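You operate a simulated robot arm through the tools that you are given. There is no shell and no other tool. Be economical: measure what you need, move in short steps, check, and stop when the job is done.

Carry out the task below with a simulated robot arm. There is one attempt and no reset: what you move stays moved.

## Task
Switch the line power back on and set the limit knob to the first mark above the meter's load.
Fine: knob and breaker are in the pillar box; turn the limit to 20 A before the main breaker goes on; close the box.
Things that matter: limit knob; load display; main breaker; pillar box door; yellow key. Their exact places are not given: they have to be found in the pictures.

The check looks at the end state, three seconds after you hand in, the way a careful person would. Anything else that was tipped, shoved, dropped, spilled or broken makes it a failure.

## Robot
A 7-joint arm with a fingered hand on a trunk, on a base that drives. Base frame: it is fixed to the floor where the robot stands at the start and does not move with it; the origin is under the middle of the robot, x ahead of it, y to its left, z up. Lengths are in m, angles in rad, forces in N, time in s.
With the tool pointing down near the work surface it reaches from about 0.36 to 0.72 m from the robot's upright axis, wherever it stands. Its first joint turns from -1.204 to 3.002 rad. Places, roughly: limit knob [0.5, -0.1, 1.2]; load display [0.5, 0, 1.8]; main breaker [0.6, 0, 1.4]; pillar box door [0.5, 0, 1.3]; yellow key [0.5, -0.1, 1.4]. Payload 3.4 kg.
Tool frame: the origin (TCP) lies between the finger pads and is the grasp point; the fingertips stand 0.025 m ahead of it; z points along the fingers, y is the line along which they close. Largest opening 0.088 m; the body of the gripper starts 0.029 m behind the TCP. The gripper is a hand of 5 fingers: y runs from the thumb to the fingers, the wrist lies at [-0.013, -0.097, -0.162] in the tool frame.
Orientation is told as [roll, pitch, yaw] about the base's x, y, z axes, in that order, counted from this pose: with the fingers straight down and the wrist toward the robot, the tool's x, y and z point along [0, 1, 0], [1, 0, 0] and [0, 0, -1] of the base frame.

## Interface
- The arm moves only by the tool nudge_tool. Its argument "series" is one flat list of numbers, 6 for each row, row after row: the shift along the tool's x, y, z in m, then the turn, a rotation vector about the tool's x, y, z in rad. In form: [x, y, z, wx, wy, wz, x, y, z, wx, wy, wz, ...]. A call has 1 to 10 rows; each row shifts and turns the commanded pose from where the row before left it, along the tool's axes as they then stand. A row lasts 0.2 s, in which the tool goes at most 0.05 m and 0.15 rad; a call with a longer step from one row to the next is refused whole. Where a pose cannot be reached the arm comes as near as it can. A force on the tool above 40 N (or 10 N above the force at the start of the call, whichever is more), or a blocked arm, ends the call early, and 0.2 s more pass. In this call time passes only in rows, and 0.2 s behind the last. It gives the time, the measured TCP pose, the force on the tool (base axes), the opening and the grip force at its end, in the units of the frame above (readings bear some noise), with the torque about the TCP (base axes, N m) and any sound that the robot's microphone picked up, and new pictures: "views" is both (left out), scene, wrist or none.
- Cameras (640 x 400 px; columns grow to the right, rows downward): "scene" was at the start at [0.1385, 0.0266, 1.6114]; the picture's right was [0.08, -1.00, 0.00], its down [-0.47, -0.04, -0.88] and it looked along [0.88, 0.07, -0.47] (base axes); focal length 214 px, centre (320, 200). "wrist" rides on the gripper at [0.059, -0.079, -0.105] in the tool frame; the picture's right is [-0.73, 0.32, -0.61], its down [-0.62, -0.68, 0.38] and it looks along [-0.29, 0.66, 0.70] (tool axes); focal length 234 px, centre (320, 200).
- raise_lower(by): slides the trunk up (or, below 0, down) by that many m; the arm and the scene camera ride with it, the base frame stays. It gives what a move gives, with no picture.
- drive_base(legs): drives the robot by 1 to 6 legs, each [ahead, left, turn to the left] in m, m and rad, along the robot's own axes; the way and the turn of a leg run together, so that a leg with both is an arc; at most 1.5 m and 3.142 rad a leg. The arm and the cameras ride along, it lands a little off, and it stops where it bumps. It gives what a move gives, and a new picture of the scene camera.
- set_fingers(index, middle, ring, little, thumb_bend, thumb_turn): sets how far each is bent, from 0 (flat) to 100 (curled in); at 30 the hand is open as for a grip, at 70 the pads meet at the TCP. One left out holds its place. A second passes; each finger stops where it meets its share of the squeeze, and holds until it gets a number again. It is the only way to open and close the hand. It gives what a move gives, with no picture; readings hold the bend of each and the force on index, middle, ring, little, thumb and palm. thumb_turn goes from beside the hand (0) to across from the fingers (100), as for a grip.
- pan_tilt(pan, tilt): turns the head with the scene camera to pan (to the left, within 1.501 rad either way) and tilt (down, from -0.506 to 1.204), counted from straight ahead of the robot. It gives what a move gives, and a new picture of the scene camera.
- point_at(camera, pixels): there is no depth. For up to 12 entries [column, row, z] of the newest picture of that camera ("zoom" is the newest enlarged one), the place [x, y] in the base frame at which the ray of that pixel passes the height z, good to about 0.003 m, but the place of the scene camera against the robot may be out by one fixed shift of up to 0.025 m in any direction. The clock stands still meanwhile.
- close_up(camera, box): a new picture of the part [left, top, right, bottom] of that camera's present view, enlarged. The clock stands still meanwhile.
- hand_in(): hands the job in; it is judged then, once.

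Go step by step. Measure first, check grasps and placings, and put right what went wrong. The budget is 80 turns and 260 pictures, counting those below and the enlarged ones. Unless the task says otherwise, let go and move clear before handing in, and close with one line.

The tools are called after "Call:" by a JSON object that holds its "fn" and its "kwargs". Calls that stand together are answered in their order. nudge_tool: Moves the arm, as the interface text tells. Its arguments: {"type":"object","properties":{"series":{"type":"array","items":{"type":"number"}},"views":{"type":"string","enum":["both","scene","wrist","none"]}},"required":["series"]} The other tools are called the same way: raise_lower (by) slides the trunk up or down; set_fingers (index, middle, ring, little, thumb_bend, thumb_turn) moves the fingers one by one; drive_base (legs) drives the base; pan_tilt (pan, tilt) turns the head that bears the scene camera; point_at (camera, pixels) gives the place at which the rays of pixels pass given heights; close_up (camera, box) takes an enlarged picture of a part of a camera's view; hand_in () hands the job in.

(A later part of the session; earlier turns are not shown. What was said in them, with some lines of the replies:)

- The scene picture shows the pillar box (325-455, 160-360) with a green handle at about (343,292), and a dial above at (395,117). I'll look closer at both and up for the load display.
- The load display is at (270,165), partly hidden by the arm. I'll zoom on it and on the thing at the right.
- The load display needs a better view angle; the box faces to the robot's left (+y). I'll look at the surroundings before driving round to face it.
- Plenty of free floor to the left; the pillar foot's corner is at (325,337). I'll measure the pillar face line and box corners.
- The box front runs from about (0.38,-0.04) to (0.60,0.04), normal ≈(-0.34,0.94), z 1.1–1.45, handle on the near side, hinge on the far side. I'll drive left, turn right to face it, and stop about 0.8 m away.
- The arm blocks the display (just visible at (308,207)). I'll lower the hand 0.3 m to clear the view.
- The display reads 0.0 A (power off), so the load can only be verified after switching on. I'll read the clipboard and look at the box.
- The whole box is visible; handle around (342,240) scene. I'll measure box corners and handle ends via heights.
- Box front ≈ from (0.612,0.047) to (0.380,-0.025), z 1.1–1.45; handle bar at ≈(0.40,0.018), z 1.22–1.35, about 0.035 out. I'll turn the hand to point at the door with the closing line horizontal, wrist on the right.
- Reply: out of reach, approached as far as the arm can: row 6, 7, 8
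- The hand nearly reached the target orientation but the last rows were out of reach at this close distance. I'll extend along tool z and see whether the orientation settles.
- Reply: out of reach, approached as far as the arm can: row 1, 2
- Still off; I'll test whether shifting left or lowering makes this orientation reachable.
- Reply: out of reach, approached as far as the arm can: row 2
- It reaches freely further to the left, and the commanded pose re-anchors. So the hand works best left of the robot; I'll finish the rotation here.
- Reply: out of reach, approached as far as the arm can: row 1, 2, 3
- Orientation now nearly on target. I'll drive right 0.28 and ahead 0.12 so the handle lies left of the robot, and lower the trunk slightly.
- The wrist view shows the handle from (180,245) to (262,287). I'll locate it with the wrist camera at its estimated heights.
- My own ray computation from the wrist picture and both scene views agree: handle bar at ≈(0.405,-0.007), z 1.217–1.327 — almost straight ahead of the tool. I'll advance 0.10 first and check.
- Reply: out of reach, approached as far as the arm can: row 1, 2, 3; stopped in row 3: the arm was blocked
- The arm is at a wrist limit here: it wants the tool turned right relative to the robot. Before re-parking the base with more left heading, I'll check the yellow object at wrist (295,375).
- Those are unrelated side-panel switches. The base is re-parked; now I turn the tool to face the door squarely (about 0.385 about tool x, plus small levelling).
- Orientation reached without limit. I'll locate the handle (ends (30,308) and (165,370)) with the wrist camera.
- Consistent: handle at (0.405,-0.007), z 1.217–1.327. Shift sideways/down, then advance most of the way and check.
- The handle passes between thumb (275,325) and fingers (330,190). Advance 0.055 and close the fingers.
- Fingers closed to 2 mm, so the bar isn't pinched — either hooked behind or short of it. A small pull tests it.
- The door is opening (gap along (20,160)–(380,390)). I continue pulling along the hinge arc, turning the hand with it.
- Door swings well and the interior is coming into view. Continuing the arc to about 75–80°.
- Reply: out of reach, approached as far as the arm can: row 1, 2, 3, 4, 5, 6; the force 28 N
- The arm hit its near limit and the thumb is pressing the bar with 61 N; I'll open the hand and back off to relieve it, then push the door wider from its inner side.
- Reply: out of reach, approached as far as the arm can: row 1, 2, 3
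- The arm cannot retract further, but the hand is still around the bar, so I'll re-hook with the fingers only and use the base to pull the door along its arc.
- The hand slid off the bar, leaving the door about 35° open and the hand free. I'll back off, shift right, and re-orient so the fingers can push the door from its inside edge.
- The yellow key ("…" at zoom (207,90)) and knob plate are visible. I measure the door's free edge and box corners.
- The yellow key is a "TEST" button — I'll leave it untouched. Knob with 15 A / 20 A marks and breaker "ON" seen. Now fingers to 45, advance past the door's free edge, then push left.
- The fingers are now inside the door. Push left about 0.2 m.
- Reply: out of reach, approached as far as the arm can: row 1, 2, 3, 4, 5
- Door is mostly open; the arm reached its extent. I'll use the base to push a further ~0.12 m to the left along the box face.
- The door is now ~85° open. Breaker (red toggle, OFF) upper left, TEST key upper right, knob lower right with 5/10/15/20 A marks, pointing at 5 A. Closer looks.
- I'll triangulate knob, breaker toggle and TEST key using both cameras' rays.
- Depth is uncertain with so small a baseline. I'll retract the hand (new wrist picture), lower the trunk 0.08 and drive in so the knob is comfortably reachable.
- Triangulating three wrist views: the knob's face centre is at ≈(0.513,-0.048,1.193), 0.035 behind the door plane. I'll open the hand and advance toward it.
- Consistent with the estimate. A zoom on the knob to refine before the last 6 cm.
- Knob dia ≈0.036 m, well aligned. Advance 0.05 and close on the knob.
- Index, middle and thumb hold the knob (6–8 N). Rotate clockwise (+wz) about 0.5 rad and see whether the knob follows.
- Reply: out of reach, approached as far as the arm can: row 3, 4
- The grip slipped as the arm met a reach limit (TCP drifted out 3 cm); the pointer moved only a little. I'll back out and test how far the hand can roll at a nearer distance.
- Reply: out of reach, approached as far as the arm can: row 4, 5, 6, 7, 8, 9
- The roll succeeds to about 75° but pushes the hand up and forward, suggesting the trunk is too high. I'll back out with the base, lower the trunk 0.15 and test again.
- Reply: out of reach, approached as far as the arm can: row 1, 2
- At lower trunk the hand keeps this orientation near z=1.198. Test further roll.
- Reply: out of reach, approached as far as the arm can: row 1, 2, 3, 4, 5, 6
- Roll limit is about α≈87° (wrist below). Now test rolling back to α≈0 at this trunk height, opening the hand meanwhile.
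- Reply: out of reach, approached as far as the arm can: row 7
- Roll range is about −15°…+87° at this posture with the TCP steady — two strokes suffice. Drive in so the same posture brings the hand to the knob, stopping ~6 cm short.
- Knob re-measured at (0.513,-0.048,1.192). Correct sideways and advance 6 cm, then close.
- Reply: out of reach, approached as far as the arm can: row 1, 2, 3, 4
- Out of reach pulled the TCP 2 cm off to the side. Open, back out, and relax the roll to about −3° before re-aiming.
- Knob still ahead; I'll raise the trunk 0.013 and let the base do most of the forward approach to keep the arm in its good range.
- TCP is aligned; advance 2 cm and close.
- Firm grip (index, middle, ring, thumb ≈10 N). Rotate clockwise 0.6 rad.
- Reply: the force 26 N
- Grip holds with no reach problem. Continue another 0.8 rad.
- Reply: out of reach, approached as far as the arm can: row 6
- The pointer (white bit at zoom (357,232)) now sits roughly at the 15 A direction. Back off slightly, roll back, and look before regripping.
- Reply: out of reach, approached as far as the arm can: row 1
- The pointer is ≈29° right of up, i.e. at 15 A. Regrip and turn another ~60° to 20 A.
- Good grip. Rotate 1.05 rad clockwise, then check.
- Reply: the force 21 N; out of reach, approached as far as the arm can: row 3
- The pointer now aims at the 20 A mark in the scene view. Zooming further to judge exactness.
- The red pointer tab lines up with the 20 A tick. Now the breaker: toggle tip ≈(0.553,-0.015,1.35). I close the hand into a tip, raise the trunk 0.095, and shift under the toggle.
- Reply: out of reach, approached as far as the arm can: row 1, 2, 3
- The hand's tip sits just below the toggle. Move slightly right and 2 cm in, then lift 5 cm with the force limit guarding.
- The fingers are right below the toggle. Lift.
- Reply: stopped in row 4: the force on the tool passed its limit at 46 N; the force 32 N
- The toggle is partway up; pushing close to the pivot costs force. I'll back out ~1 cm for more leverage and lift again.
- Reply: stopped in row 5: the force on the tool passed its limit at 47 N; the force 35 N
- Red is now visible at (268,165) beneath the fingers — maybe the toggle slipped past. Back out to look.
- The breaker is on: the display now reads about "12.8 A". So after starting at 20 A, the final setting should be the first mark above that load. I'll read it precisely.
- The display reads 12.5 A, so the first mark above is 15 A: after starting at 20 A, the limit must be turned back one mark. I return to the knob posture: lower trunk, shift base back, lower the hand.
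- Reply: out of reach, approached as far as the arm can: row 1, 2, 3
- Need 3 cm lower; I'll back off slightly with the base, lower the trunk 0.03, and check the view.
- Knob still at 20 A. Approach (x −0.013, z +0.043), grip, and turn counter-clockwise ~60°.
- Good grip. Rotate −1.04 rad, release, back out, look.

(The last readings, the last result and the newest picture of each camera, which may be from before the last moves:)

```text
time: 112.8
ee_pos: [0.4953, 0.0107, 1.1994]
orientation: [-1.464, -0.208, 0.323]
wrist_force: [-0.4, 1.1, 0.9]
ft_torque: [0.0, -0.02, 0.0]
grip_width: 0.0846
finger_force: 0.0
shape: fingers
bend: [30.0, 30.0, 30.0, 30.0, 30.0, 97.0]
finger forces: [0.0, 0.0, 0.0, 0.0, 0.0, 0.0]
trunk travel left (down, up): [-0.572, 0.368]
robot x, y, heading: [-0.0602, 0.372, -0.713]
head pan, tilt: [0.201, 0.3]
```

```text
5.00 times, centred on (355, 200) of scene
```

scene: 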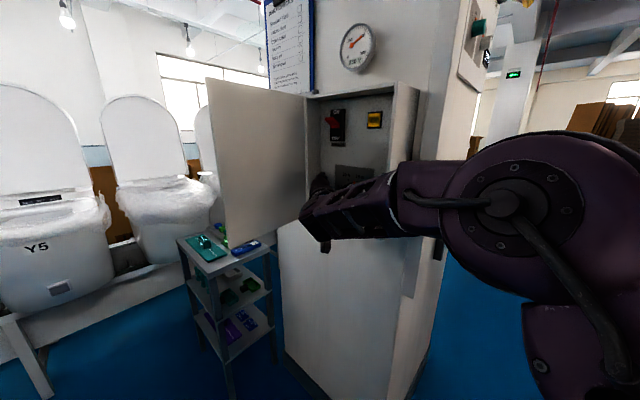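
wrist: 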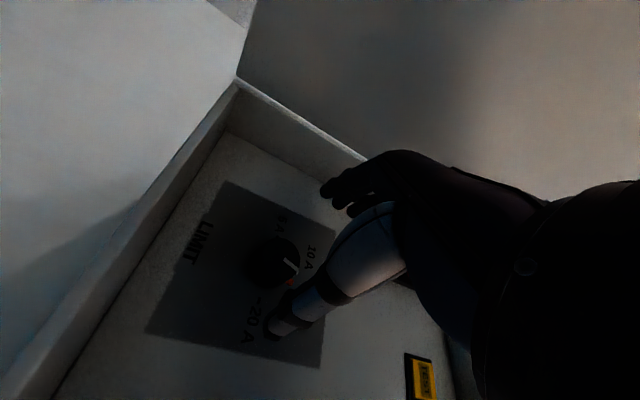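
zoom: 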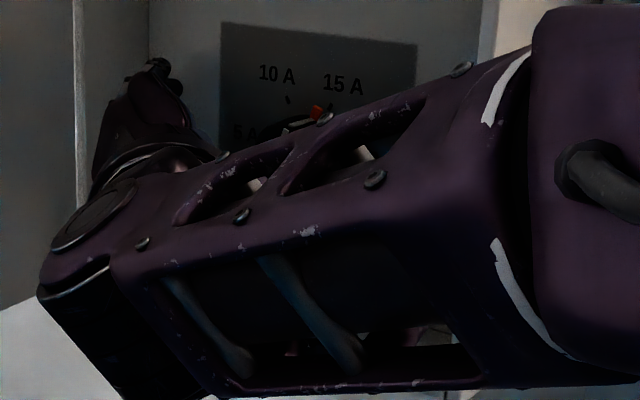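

Red tab appears near the 15 A tick; I'll back out fully with the base to see it unobstructed.

Call:
{"fn": "drive_base", "kwargs": {"legs": [[-0.22, 0, 0]]}}

Call:
{"fn": "nudge_tool", "kwargs": {"series": [0.05, 0, 0, 0, 0, 0, 0.05, 0, 0, 0, 0, 0], "views": "scene"}}

Call:
{"fn": "close_up", "kwargs": {"camera": "scene", "box": [310, 130, 400, 230]}}

```text
time: 114.5
ee_pos: [0.3286, 0.155, 1.1996]
orientation: [-1.467, -0.211, 0.325]
wrist_force: [0.2, 0.8, 0.4]
ft_torque: [0.0, 0.0, -0.01]
grip_width: 0.0845
finger_force: 0.0
shape: fingers
bend: [30.0, 30.0, 30.0, 30.0, 30.0, 97.0]
finger forces: [0.0, 0.0, 0.1, 0.1, 0.0, 0.0]
trunk travel left (down, up): [-0.572, 0.368]
robot x, y, heading: [-0.2257, 0.5173, -0.718]
head pan, tilt: [0.201, 0.3]
```

scene: 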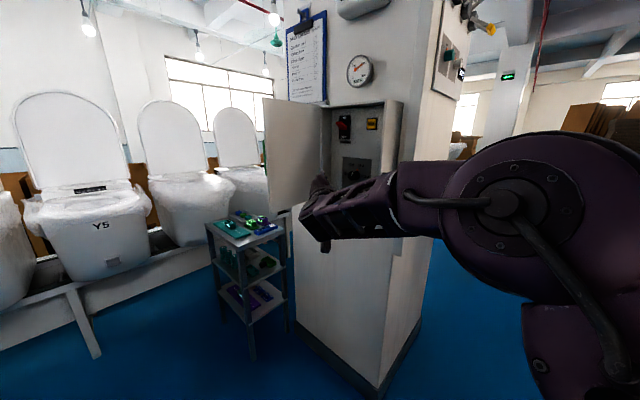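

```text
time: 115.1
ee_pos: [0.3496, 0.1708, 1.1034]
orientation: [-1.464, -0.212, 0.324]
wrist_force: [-0.3, 0.7, -0.4]
ft_torque: [-0.02, 0.01, 0.01]
grip_width: 0.0841
finger_force: 0.1
shape: fingers
bend: [30.0, 30.0, 30.0, 30.0, 30.0, 97.0]
finger forces: [0.1, 0.0, 0.0, 0.0, 0.1, 0.0]
trunk travel left (down, up): [-0.572, 0.368]
robot x, y, heading: [-0.2255, 0.5231, -0.714]
head pan, tilt: [0.201, 0.3]
```

scene: 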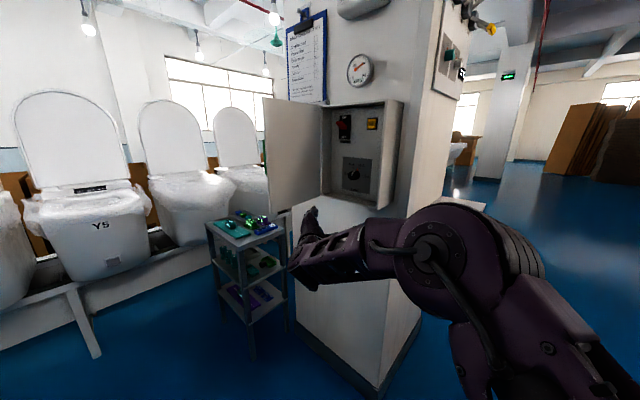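

```text
4.00 times, centred on (355, 180) of scene
```

zoom: 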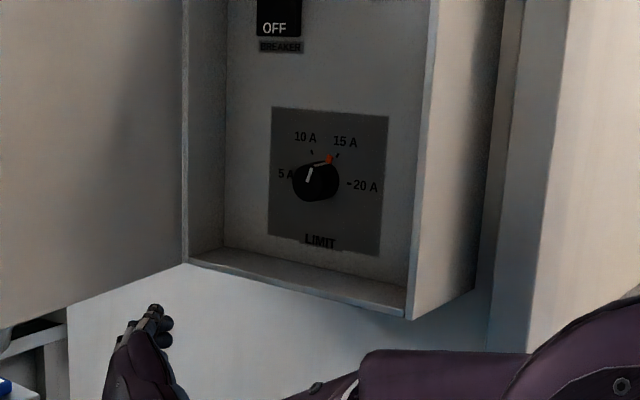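

Call:
{"fn": "close_up", "kwargs": {"camera": "scene", "box": [340, 160, 375, 185]}}

Call:
{"fn": "close_up", "kwargs": {"camera": "scene", "box": [325, 105, 390, 150]}}

```text
16.00 times, centred on (358, 172) of scene
```

zoom: 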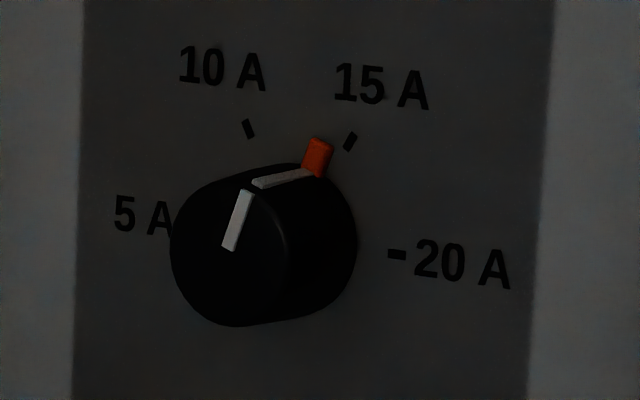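

```text
8.89 times, centred on (358, 128) of scene
```

zoom: 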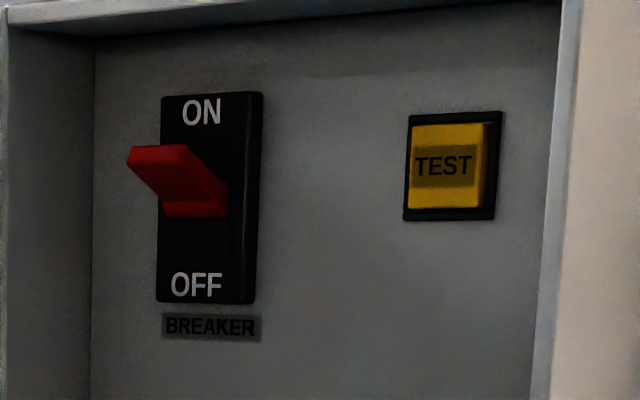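

Breaker clearly ON. The face pointer measures about 19–20° right of vertical against 30° for the 15 A tick, so it's ~10° short. I'll go back in the same way, regrip and turn +0.2 rad.

Call:
{"fn": "nudge_tool", "kwargs": {"series": [-0.05, 0, 0, 0, 0, 0, -0.05, 0, 0, 0, 0, 0], "views": "none"}}

Call:
{"fn": "drive_base", "kwargs": {"legs": [[0.21, 0, 0]]}}

Call:
{"fn": "nudge_tool", "kwargs": {"series": [0, 0, 0.001, 0, 0, 0], "views": "wrist"}}

Call:
{"fn": "close_up", "kwargs": {"camera": "wrist", "box": [160, 130, 420, 330]}}

```text
time: 115.7
ee_pos: [0.3337, 0.1548, 1.1999]
orientation: [-1.466, -0.213, 0.324]
wrist_force: [0.1, 0.1, 0.8]
ft_torque: [-0.02, 0.0, -0.01]
grip_width: 0.0846
finger_force: 0.1
shape: fingers
bend: [30.0, 30.0, 30.0, 30.0, 30.0, 97.0]
finger forces: [0.1, 0.0, 0.1, 0.1, 0.1, 0.0]
trunk travel left (down, up): [-0.572, 0.368]
robot x, y, heading: [-0.2235, 0.5201, -0.719]
head pan, tilt: [0.201, 0.3]
```

```text
time: 117.3
ee_pos: [0.491, 0.0194, 1.2002]
orientation: [-1.465, -0.209, 0.327]
wrist_force: [0.1, 0.1, -0.2]
ft_torque: [0.0, 0.03, 0.0]
grip_width: 0.0843
finger_force: 0.1
shape: fingers
bend: [30.0, 30.0, 30.0, 30.0, 30.0, 97.0]
finger forces: [0.1, 0.0, 0.0, 0.1, 0.1, 0.0]
trunk travel left (down, up): [-0.572, 0.368]
robot x, y, heading: [-0.0695, 0.3848, -0.713]
head pan, tilt: [0.201, 0.3]
```

scene: 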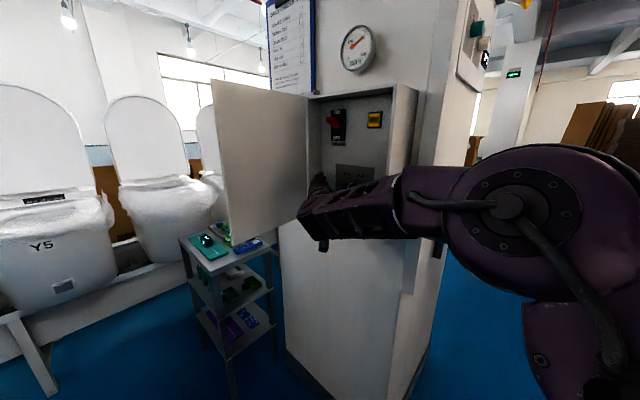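

```text
time: 117.7
ee_pos: [0.491, 0.0202, 1.2009]
orientation: [-1.467, -0.211, 0.327]
wrist_force: [0.3, 0.2, 0.0]
ft_torque: [0.01, 0.04, 0.0]
grip_width: 0.0845
finger_force: 0.1
shape: fingers
bend: [30.0, 30.0, 30.0, 30.0, 30.0, 97.0]
finger forces: [0.1, 0.0, 0.1, 0.0, 0.1, 0.0]
trunk travel left (down, up): [-0.572, 0.368]
robot x, y, heading: [-0.0713, 0.383, -0.716]
head pan, tilt: [0.201, 0.3]
```

wrist: 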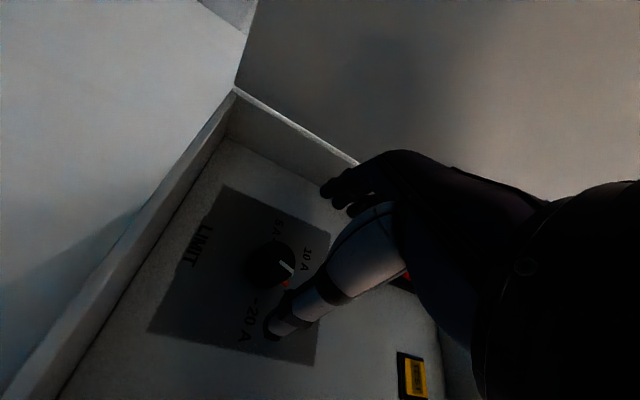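

```text
2.00 times, centred on (290, 230) of wrist
```

zoom: 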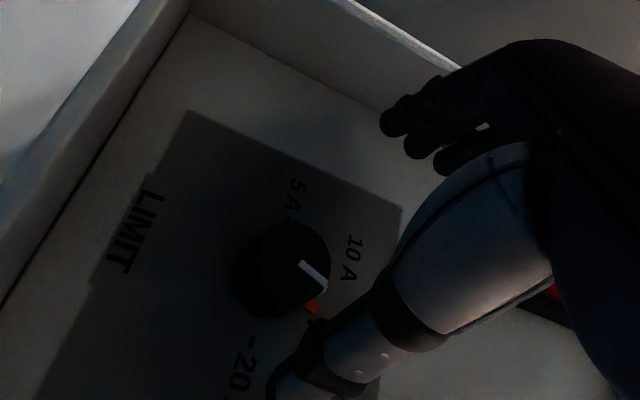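

The hand is straight in line. Advance 7 cm, grip, turn +0.19 rad, release, and back out.

Call:
{"fn": "nudge_tool", "kwargs": {"series": [0, 0, 0.025, 0, 0, 0, 0, 0, 0.025, 0, 0, 0, 0, 0, 0.02, 0, 0, 0], "views": "none"}}

Call:
{"fn": "set_fingers", "kwargs": {"index": 75, "middle": 75, "ring": 75, "little": 75, "thumb_bend": 75}}

Call:
{"fn": "nudge_tool", "kwargs": {"series": [0, 0, 0, 0, 0, 0.1, 0, 0, 0, 0, 0, 0.09], "views": "none"}}

Call:
{"fn": "set_fingers", "kwargs": {"index": 30, "middle": 30, "ring": 30, "little": 30, "thumb_bend": 30}}

Call:
{"fn": "nudge_tool", "kwargs": {"series": [0, 0, -0.025, 0, 0, 0, 0, 0, -0.025, 0, 0, 0, 0, 0, -0.02, 0, 0, 0], "views": "none"}}

Call:
{"fn": "drive_base", "kwargs": {"legs": [[-0.22, 0, 0]]}}

Call:
{"fn": "nudge_tool", "kwargs": {"series": [0.05, 0, 0, 0, 0, 0, 0.05, 0, 0, 0, 0, 0], "views": "scene"}}

Call:
{"fn": "close_up", "kwargs": {"camera": "scene", "box": [340, 160, 375, 185]}}

```text
time: 118.5
ee_pos: [0.5153, -0.0463, 1.1922]
orientation: [-1.465, -0.21, 0.325]
wrist_force: [0.4, 0.7, 0.0]
ft_torque: [0.01, 0.01, 0.01]
grip_width: 0.0844
finger_force: 0.1
shape: fingers
bend: [30.0, 30.0, 30.0, 30.0, 30.0, 97.0]
finger forces: [0.0, 0.3, 0.0, 0.0, 0.0, 0.0]
trunk travel left (down, up): [-0.572, 0.368]
robot x, y, heading: [-0.07, 0.3831, -0.708]
head pan, tilt: [0.201, 0.3]
```

```text
time: 119.5
ee_pos: [0.5172, -0.0426, 1.1946]
orientation: [-1.472, -0.209, 0.328]
wrist_force: [13.0, 4.0, 16.0]
ft_torque: [-0.33, -0.1, 0.27]
grip_width: 0.0212
finger_force: 23.0
shape: fingers
bend: [71.0, 58.0, 73.0, 75.0, 62.0, 95.0]
finger forces: [10.0, 14.2, 9.3, 0.0, 11.3, 0.0]
trunk travel left (down, up): [-0.572, 0.368]
robot x, y, heading: [-0.0682, 0.38, -0.713]
head pan, tilt: [0.201, 0.3]
```

```text
time: 120.1
ee_pos: [0.5159, -0.0433, 1.194]
orientation: [-1.464, -0.399, 0.307]
wrist_force: [14.4, 3.1, 19.1]
ft_torque: [-0.49, -0.11, 0.35]
grip_width: 0.0215
finger_force: 23.2
shape: fingers
bend: [71.0, 57.0, 73.0, 75.0, 62.0, 95.0]
finger forces: [10.6, 14.9, 11.3, 0.1, 10.4, 0.0]
trunk travel left (down, up): [-0.572, 0.368]
robot x, y, heading: [-0.069, 0.3851, -0.709]
head pan, tilt: [0.201, 0.3]
```

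```text
time: 121.1
ee_pos: [0.5151, -0.0448, 1.1929]
orientation: [-1.458, -0.402, 0.305]
wrist_force: [-3.8, 5.1, -1.7]
ft_torque: [-0.14, -0.08, 0.16]
grip_width: 0.0847
finger_force: 2.7
shape: fingers
bend: [30.0, 30.0, 30.0, 30.0, 30.0, 97.0]
finger forces: [0.0, 5.6, 0.0, 0.0, 0.0, 0.0]
trunk travel left (down, up): [-0.572, 0.368]
robot x, y, heading: [-0.0704, 0.3886, -0.715]
head pan, tilt: [0.201, 0.3]
```

```text
time: 121.9
ee_pos: [0.4909, 0.0216, 1.2]
orientation: [-1.459, -0.4, 0.304]
wrist_force: [0.2, 0.4, -0.6]
ft_torque: [0.02, 0.03, 0.05]
grip_width: 0.0846
finger_force: 0.0
shape: fingers
bend: [30.0, 30.0, 30.0, 30.0, 30.0, 97.0]
finger forces: [0.1, 0.0, 0.0, 0.0, 0.0, 0.1]
trunk travel left (down, up): [-0.572, 0.368]
robot x, y, heading: [-0.0686, 0.3828, -0.712]
head pan, tilt: [0.201, 0.3]
```

```text
time: 123.6
ee_pos: [0.326, 0.1636, 1.2]
orientation: [-1.46, -0.398, 0.302]
wrist_force: [0.1, -0.3, 0.2]
ft_torque: [0.0, 0.02, 0.04]
grip_width: 0.0847
finger_force: 0.0
shape: fingers
bend: [30.0, 30.0, 30.0, 30.0, 30.0, 97.0]
finger forces: [0.0, 0.1, 0.0, 0.0, 0.1, 0.0]
trunk travel left (down, up): [-0.572, 0.368]
robot x, y, heading: [-0.2326, 0.5296, -0.719]
head pan, tilt: [0.201, 0.3]
```

scene: 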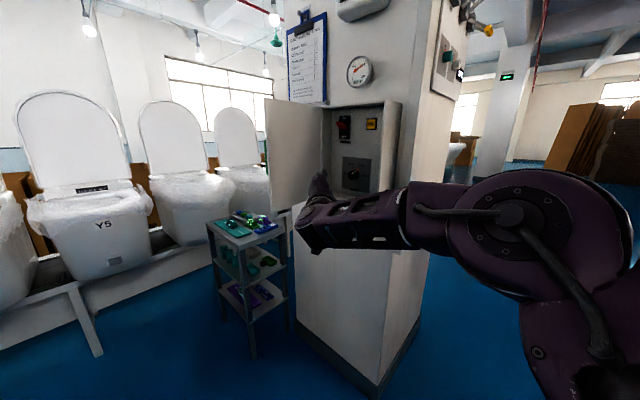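

```text
time: 124.2
ee_pos: [0.3581, 0.1881, 1.1065]
orientation: [-1.459, -0.4, 0.3]
wrist_force: [0.0, 0.5, 0.7]
ft_torque: [0.0, 0.02, 0.01]
grip_width: 0.0845
finger_force: 0.1
shape: fingers
bend: [30.0, 30.0, 30.0, 30.0, 30.0, 97.0]
finger forces: [0.0, 0.1, 0.1, 0.1, 0.0, 0.0]
trunk travel left (down, up): [-0.572, 0.368]
robot x, y, heading: [-0.2325, 0.5314, -0.719]
head pan, tilt: [0.201, 0.3]
```

scene: 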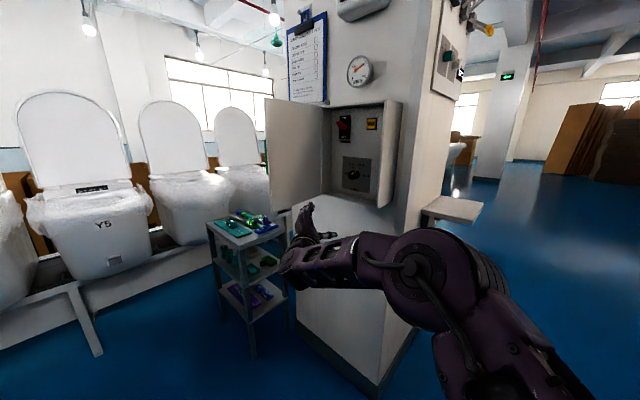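

```text
16.00 times, centred on (358, 172) of scene
```

zoom: 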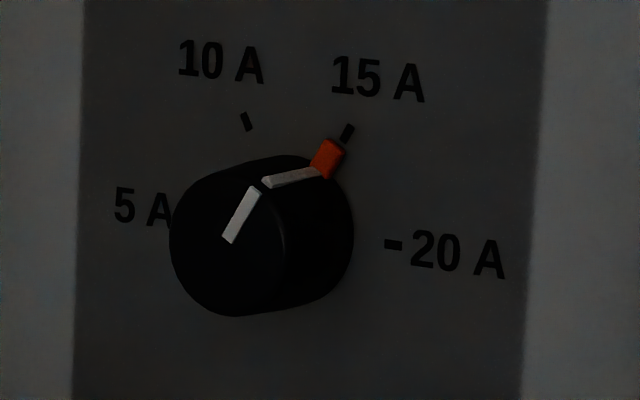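

The red tab is now right under the 15 A tick (≈29.5°). Now close the door: fist, raise 0.05, back off and drive round to the door's outer (left) side.

Call:
{"fn": "set_fingers", "kwargs": {"index": 75, "middle": 75, "ring": 75, "little": 75, "thumb_bend": 75}}

Call:
{"fn": "raise_lower", "kwargs": {"by": 0.06}}

Call:
{"fn": "drive_base", "kwargs": {"legs": [[-0.13, 0, 0], [0.209, 0.341, 0]]}}

Call:
{"fn": "nudge_tool", "kwargs": {"series": [0, 0, 0.001, 0, 0, 0], "views": "wrist"}}

```text
time: 125.2
ee_pos: [0.3574, 0.1865, 1.1076]
orientation: [-1.459, -0.4, 0.303]
wrist_force: [0.7, 0.5, -0.1]
ft_torque: [0.0, -0.01, -0.02]
grip_width: 0.0001
finger_force: 0.1
shape: fingers
bend: [74.0, 75.0, 75.0, 75.0, 72.0, 97.0]
finger forces: [0.0, 0.0, 0.1, 0.0, 0.0, 0.1]
trunk travel left (down, up): [-0.572, 0.368]
robot x, y, heading: [-0.2359, 0.528, -0.724]
head pan, tilt: [0.201, 0.3]
```

```text
time: 126.2
ee_pos: [0.3575, 0.1868, 1.1658]
orientation: [-1.458, -0.399, 0.303]
wrist_force: [0.0, 0.2, -0.5]
ft_torque: [-0.03, -0.03, 0.01]
grip_width: 0.0001
finger_force: 0.1
shape: fingers
bend: [74.0, 75.0, 75.0, 75.0, 72.0, 97.0]
finger forces: [0.1, 0.0, 0.0, 0.0, 0.1, 0.1]
trunk travel left (down, up): [-0.632, 0.308]
robot x, y, heading: [-0.2365, 0.5281, -0.721]
head pan, tilt: [0.201, 0.3]
```

```text
time: 129.6
ee_pos: [0.6516, 0.403, 1.1674]
orientation: [-1.46, -0.4, 0.314]
wrist_force: [0.0, -0.6, 0.7]
ft_torque: [-0.03, -0.03, -0.03]
grip_width: 0.0003
finger_force: 0.1
shape: fingers
bend: [74.0, 75.0, 75.0, 75.0, 72.0, 97.0]
finger forces: [0.0, 0.0, 0.1, 0.1, 0.0, 0.1]
trunk travel left (down, up): [-0.632, 0.308]
robot x, y, heading: [0.0561, 0.7395, -0.711]
head pan, tilt: [0.201, 0.3]
```

scene: 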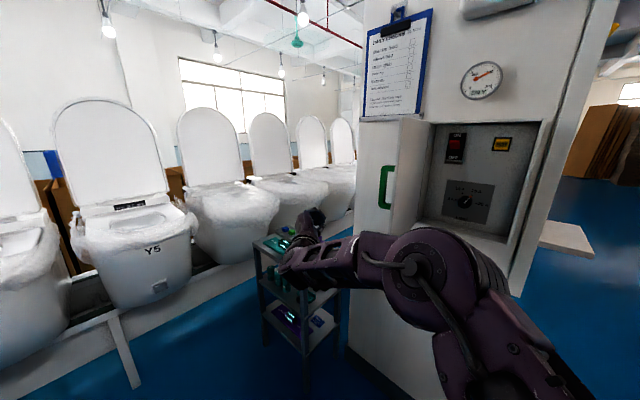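

```text
time: 130.0
ee_pos: [0.651, 0.4008, 1.1663]
orientation: [-1.458, -0.4, 0.311]
wrist_force: [0.6, 0.4, 0.0]
ft_torque: [-0.03, 0.04, -0.02]
grip_width: 0.0
finger_force: 0.0
shape: fingers
bend: [74.0, 75.0, 75.0, 75.0, 72.0, 97.0]
finger forces: [0.0, 0.0, 0.0, 0.1, 0.0, 0.1]
trunk travel left (down, up): [-0.632, 0.308]
robot x, y, heading: [0.054, 0.7368, -0.708]
head pan, tilt: [0.201, 0.3]
```

wrist: 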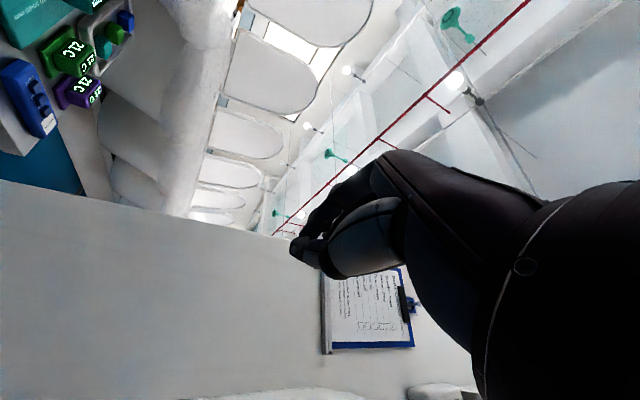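

The fist is left of the door (door edge at scene (400,235)). Advance 0.13 alongside the door, then sweep right to start closing it.

Call:
{"fn": "nudge_tool", "kwargs": {"series": [0, 0, 0.045, 0, 0, 0, 0, 0, 0.045, 0, 0, 0, 0, 0, 0.04, 0, 0, 0], "views": "scene"}}

```text
time: 130.8
ee_pos: [0.6993, 0.2813, 1.1483]
orientation: [-1.454, -0.391, 0.314]
wrist_force: [0.0, -0.1, 0.5]
ft_torque: [0.03, -0.01, -0.02]
grip_width: 0.0
finger_force: 0.0
shape: fingers
bend: [74.0, 75.0, 75.0, 75.0, 72.0, 97.0]
finger forces: [0.0, 0.1, 0.0, 0.0, 0.0, 0.0]
trunk travel left (down, up): [-0.632, 0.308]
robot x, y, heading: [0.0554, 0.7384, -0.707]
head pan, tilt: [0.201, 0.3]
```

scene: 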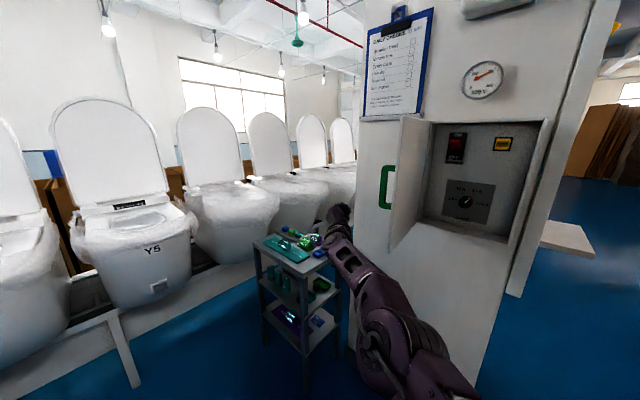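

Beside the door now; the base will do the sweep to the right (−w) in two legs, gently pushing the door.

Call:
{"fn": "drive_base", "kwargs": {"legs": [[-0.105, -0.17, 0], [-0.0216, -0.128, 0]]}}

```text
time: 133.3
ee_pos: [0.3955, 0.1268, 1.1515]
orientation: [-1.459, -0.398, 0.309]
wrist_force: [0.9, -0.3, 1.1]
ft_torque: [0.04, -0.01, 0.0]
grip_width: 0.0001
finger_force: 0.1
shape: fingers
bend: [74.0, 75.0, 75.0, 75.0, 72.0, 97.0]
finger forces: [0.0, 0.0, 0.0, 0.1, 0.0, 0.0]
trunk travel left (down, up): [-0.632, 0.308]
robot x, y, heading: [-0.2424, 0.5841, -0.711]
head pan, tilt: [0.201, 0.3]
```

scene: 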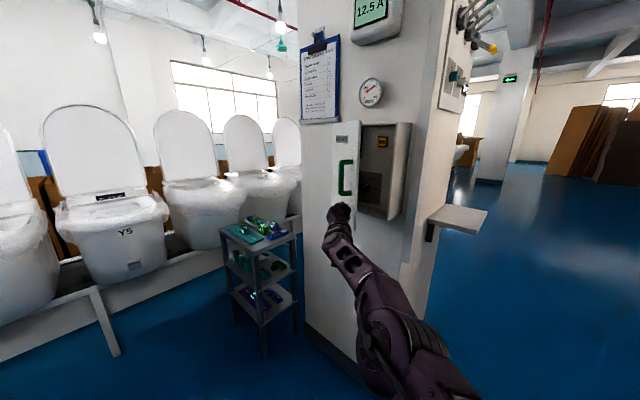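

The door is half closed with the fist in front of it; display still 12.5 A. Push toward the box with the base (~0.115 m along the normal).

Call:
{"fn": "drive_base", "kwargs": {"legs": [[0.098, -0.061, 0]]}}

Call:
{"fn": "close_up", "kwargs": {"camera": "scene", "box": [310, 90, 430, 260]}}

```text
time: 134.6
ee_pos: [0.4306, 0.0172, 1.151]
orientation: [-1.457, -0.396, 0.306]
wrist_force: [-0.2, 0.6, -0.6]
ft_torque: [0.02, -0.04, -0.02]
grip_width: 0.0
finger_force: 0.0
shape: fingers
bend: [74.0, 75.0, 75.0, 75.0, 72.0, 97.0]
finger forces: [0.1, 0.0, 0.1, 0.0, 0.1, 0.1]
trunk travel left (down, up): [-0.632, 0.308]
robot x, y, heading: [-0.2098, 0.4752, -0.708]
head pan, tilt: [0.201, 0.3]
```

scene: 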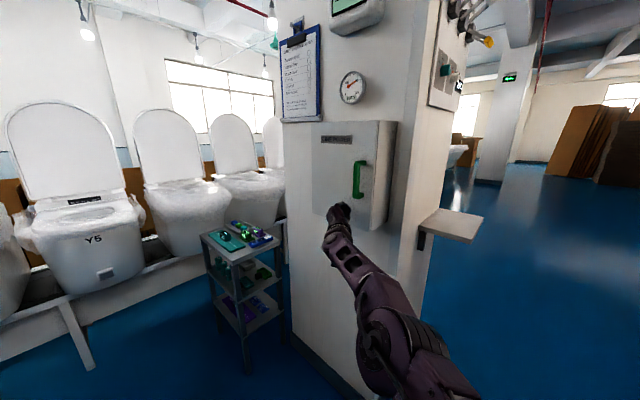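

```text
2.35 times, centred on (370, 175) of scene
```

zoom: 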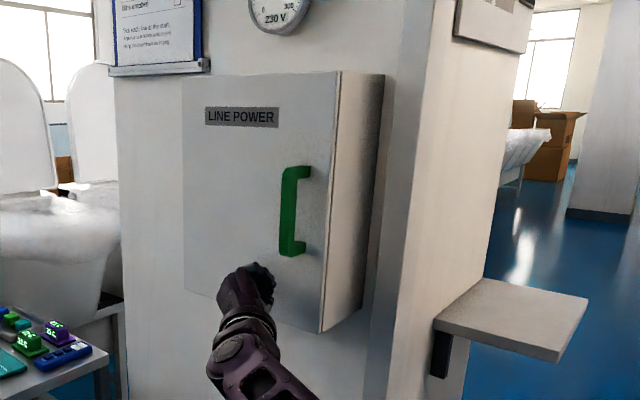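

The door looks nearly shut. Press gently with the arm until it resists.

Call:
{"fn": "nudge_tool", "kwargs": {"series": [0, 0, 0.01, 0, 0, 0, 0, 0, 0.01, 0, 0, 0, 0, 0, 0.01, 0, 0, 0, 0, 0, 0.01, 0, 0, 0], "views": "none"}}

Call:
{"fn": "close_up", "kwargs": {"camera": "scene", "box": [350, 110, 410, 240]}}

```text
time: 135.6
ee_pos: [0.4233, -0.0036, 1.1558]
orientation: [-1.457, -0.397, 0.308]
wrist_force: [0.0, -0.7, -0.4]
ft_torque: [0.01, 0.02, -0.01]
grip_width: 0.0
finger_force: 0.1
shape: fingers
bend: [74.0, 75.0, 75.0, 75.0, 72.0, 97.0]
finger forces: [0.0, 0.0, 0.0, 0.0, 0.0, 0.0]
out of reach, approached as far as the arm can: row 1, 2, 3, 4
trunk travel left (down, up): [-0.632, 0.308]
robot x, y, heading: [-0.2114, 0.4787, -0.708]
head pan, tilt: [0.201, 0.3]
```

```text
3.08 times, centred on (380, 175) of scene
```

zoom: 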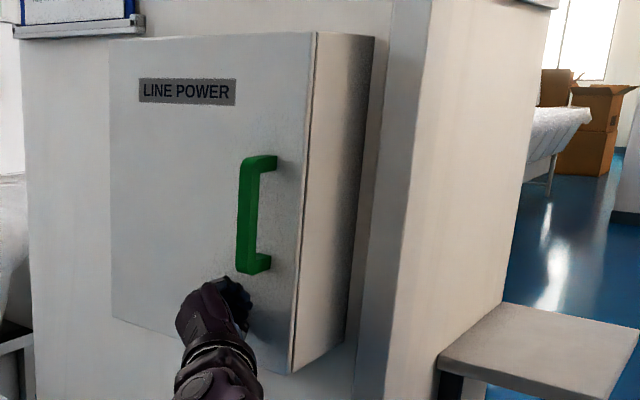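

The door seam looks closed, but no contact force yet; I'll press 1.5 cm more with the base to make sure it's latched.

Call:
{"fn": "drive_base", "kwargs": {"legs": [[0.015, -0.01, 0]]}}

Call:
{"fn": "close_up", "kwargs": {"camera": "scene", "box": [350, 110, 410, 240]}}

```text
time: 136.4
ee_pos: [0.4284, -0.0042, 1.1561]
orientation: [-1.456, -0.395, 0.329]
wrist_force: [-10.5, 14.5, 0.3]
ft_torque: [0.05, 0.06, -0.26]
grip_width: 0.0
finger_force: 10.8
shape: fingers
bend: [74.0, 75.0, 75.0, 75.0, 73.0, 98.0]
finger forces: [0.0, 0.0, 0.1, 0.0, 21.5, 0.1]
trunk travel left (down, up): [-0.632, 0.308]
robot x, y, heading: [-0.2039, 0.4626, -0.701]
head pan, tilt: [0.201, 0.3]
stopped in leg 1: the force on the tool passed its limit at 44 N (the readings are from after the stop); the commanded pose is now the measured one
```

scene: 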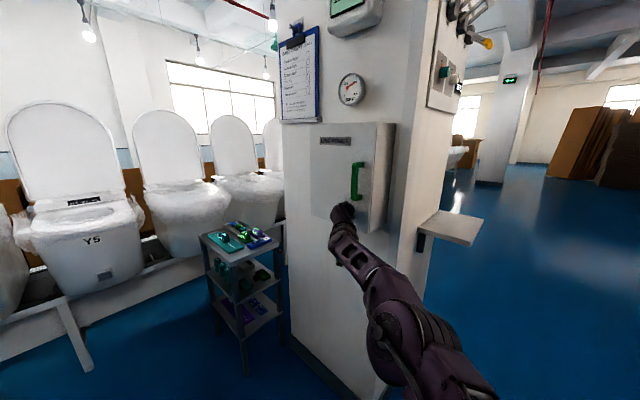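

```text
3.08 times, centred on (380, 175) of scene
```

zoom: 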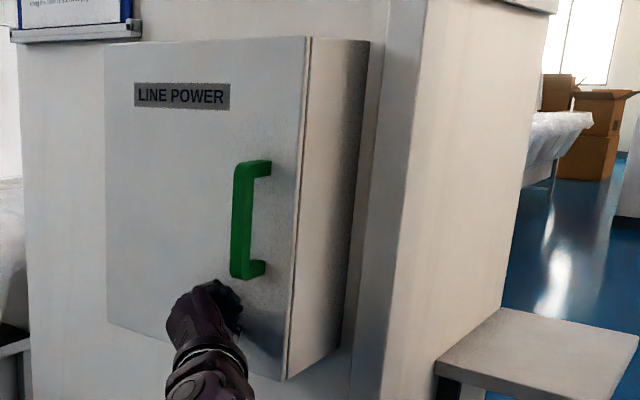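

It resisted at 44 N — the door is firmly shut. Back off and verify the whole.

Call:
{"fn": "drive_base", "kwargs": {"legs": [[-0.25, 0, 0]]}}

Call:
{"fn": "pan_tilt", "kwargs": {"pan": 0.1, "tilt": 0.15}}

Call:
{"fn": "close_up", "kwargs": {"camera": "scene", "box": [280, 60, 440, 260]}}

```text
time: 138.3
ee_pos: [0.2325, 0.1535, 1.1526]
orientation: [-1.451, -0.391, 0.314]
wrist_force: [-0.4, -0.1, 0.2]
ft_torque: [0.01, 0.0, -0.02]
grip_width: 0.0001
finger_force: 0.2
shape: fingers
bend: [74.0, 75.0, 75.0, 75.0, 72.0, 97.0]
finger forces: [0.0, 0.0, 0.1, 0.1, 0.0, 0.0]
trunk travel left (down, up): [-0.632, 0.308]
robot x, y, heading: [-0.4026, 0.6301, -0.708]
head pan, tilt: [0.201, 0.3]
```

scene: 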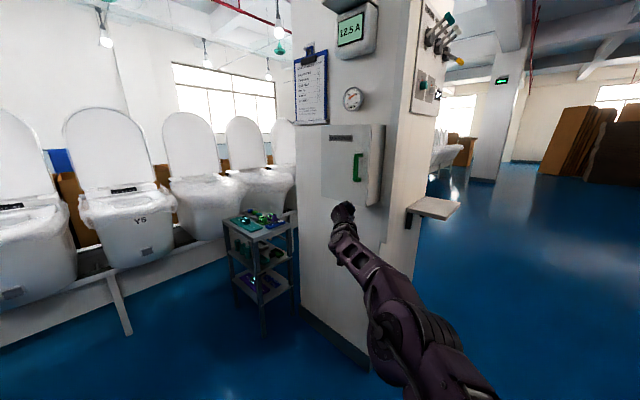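

```text
time: 139.0
ee_pos: [0.2332, 0.1535, 1.1527]
orientation: [-1.452, -0.394, 0.314]
wrist_force: [-0.1, 0.1, -0.1]
ft_torque: [0.01, 0.01, 0.03]
grip_width: 0.0
finger_force: 0.0
shape: fingers
bend: [74.0, 75.0, 75.0, 75.0, 72.0, 97.0]
finger forces: [0.0, 0.0, 0.1, 0.1, 0.1, 0.0]
trunk travel left (down, up): [-0.632, 0.308]
robot x, y, heading: [-0.4027, 0.6335, -0.716]
head pan, tilt: [0.099, 0.15]
```

scene: 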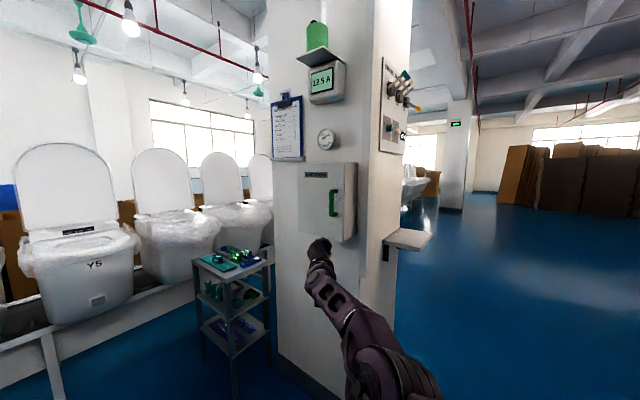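

```text
2.00 times, centred on (360, 160) of scene
```

zoom: 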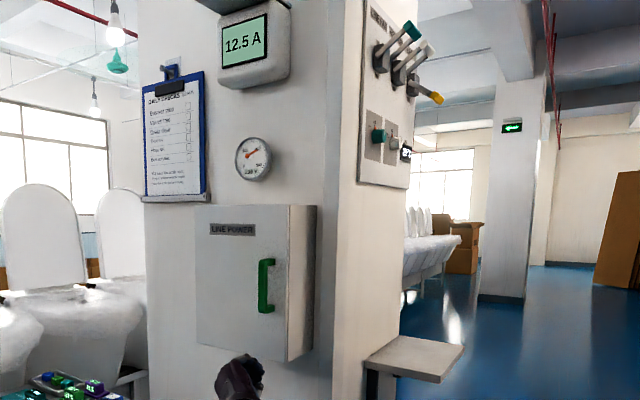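

The display reads 12.5 A and the voltmeter is live. The door is shut, the knob is at 15 A, everything else is undisturbed and the hand is clear, so I'm handing in.

Call:
{"fn": "hand_in", "kwargs": {}}

```text
The job is handed in.
```

The line power is back on with the limit set to 15 A, the first mark above the meter's 12.5 A load. I had the limit at 20 A when the main breaker went on, then turned it down, closed the box and left the TEST key untouched.
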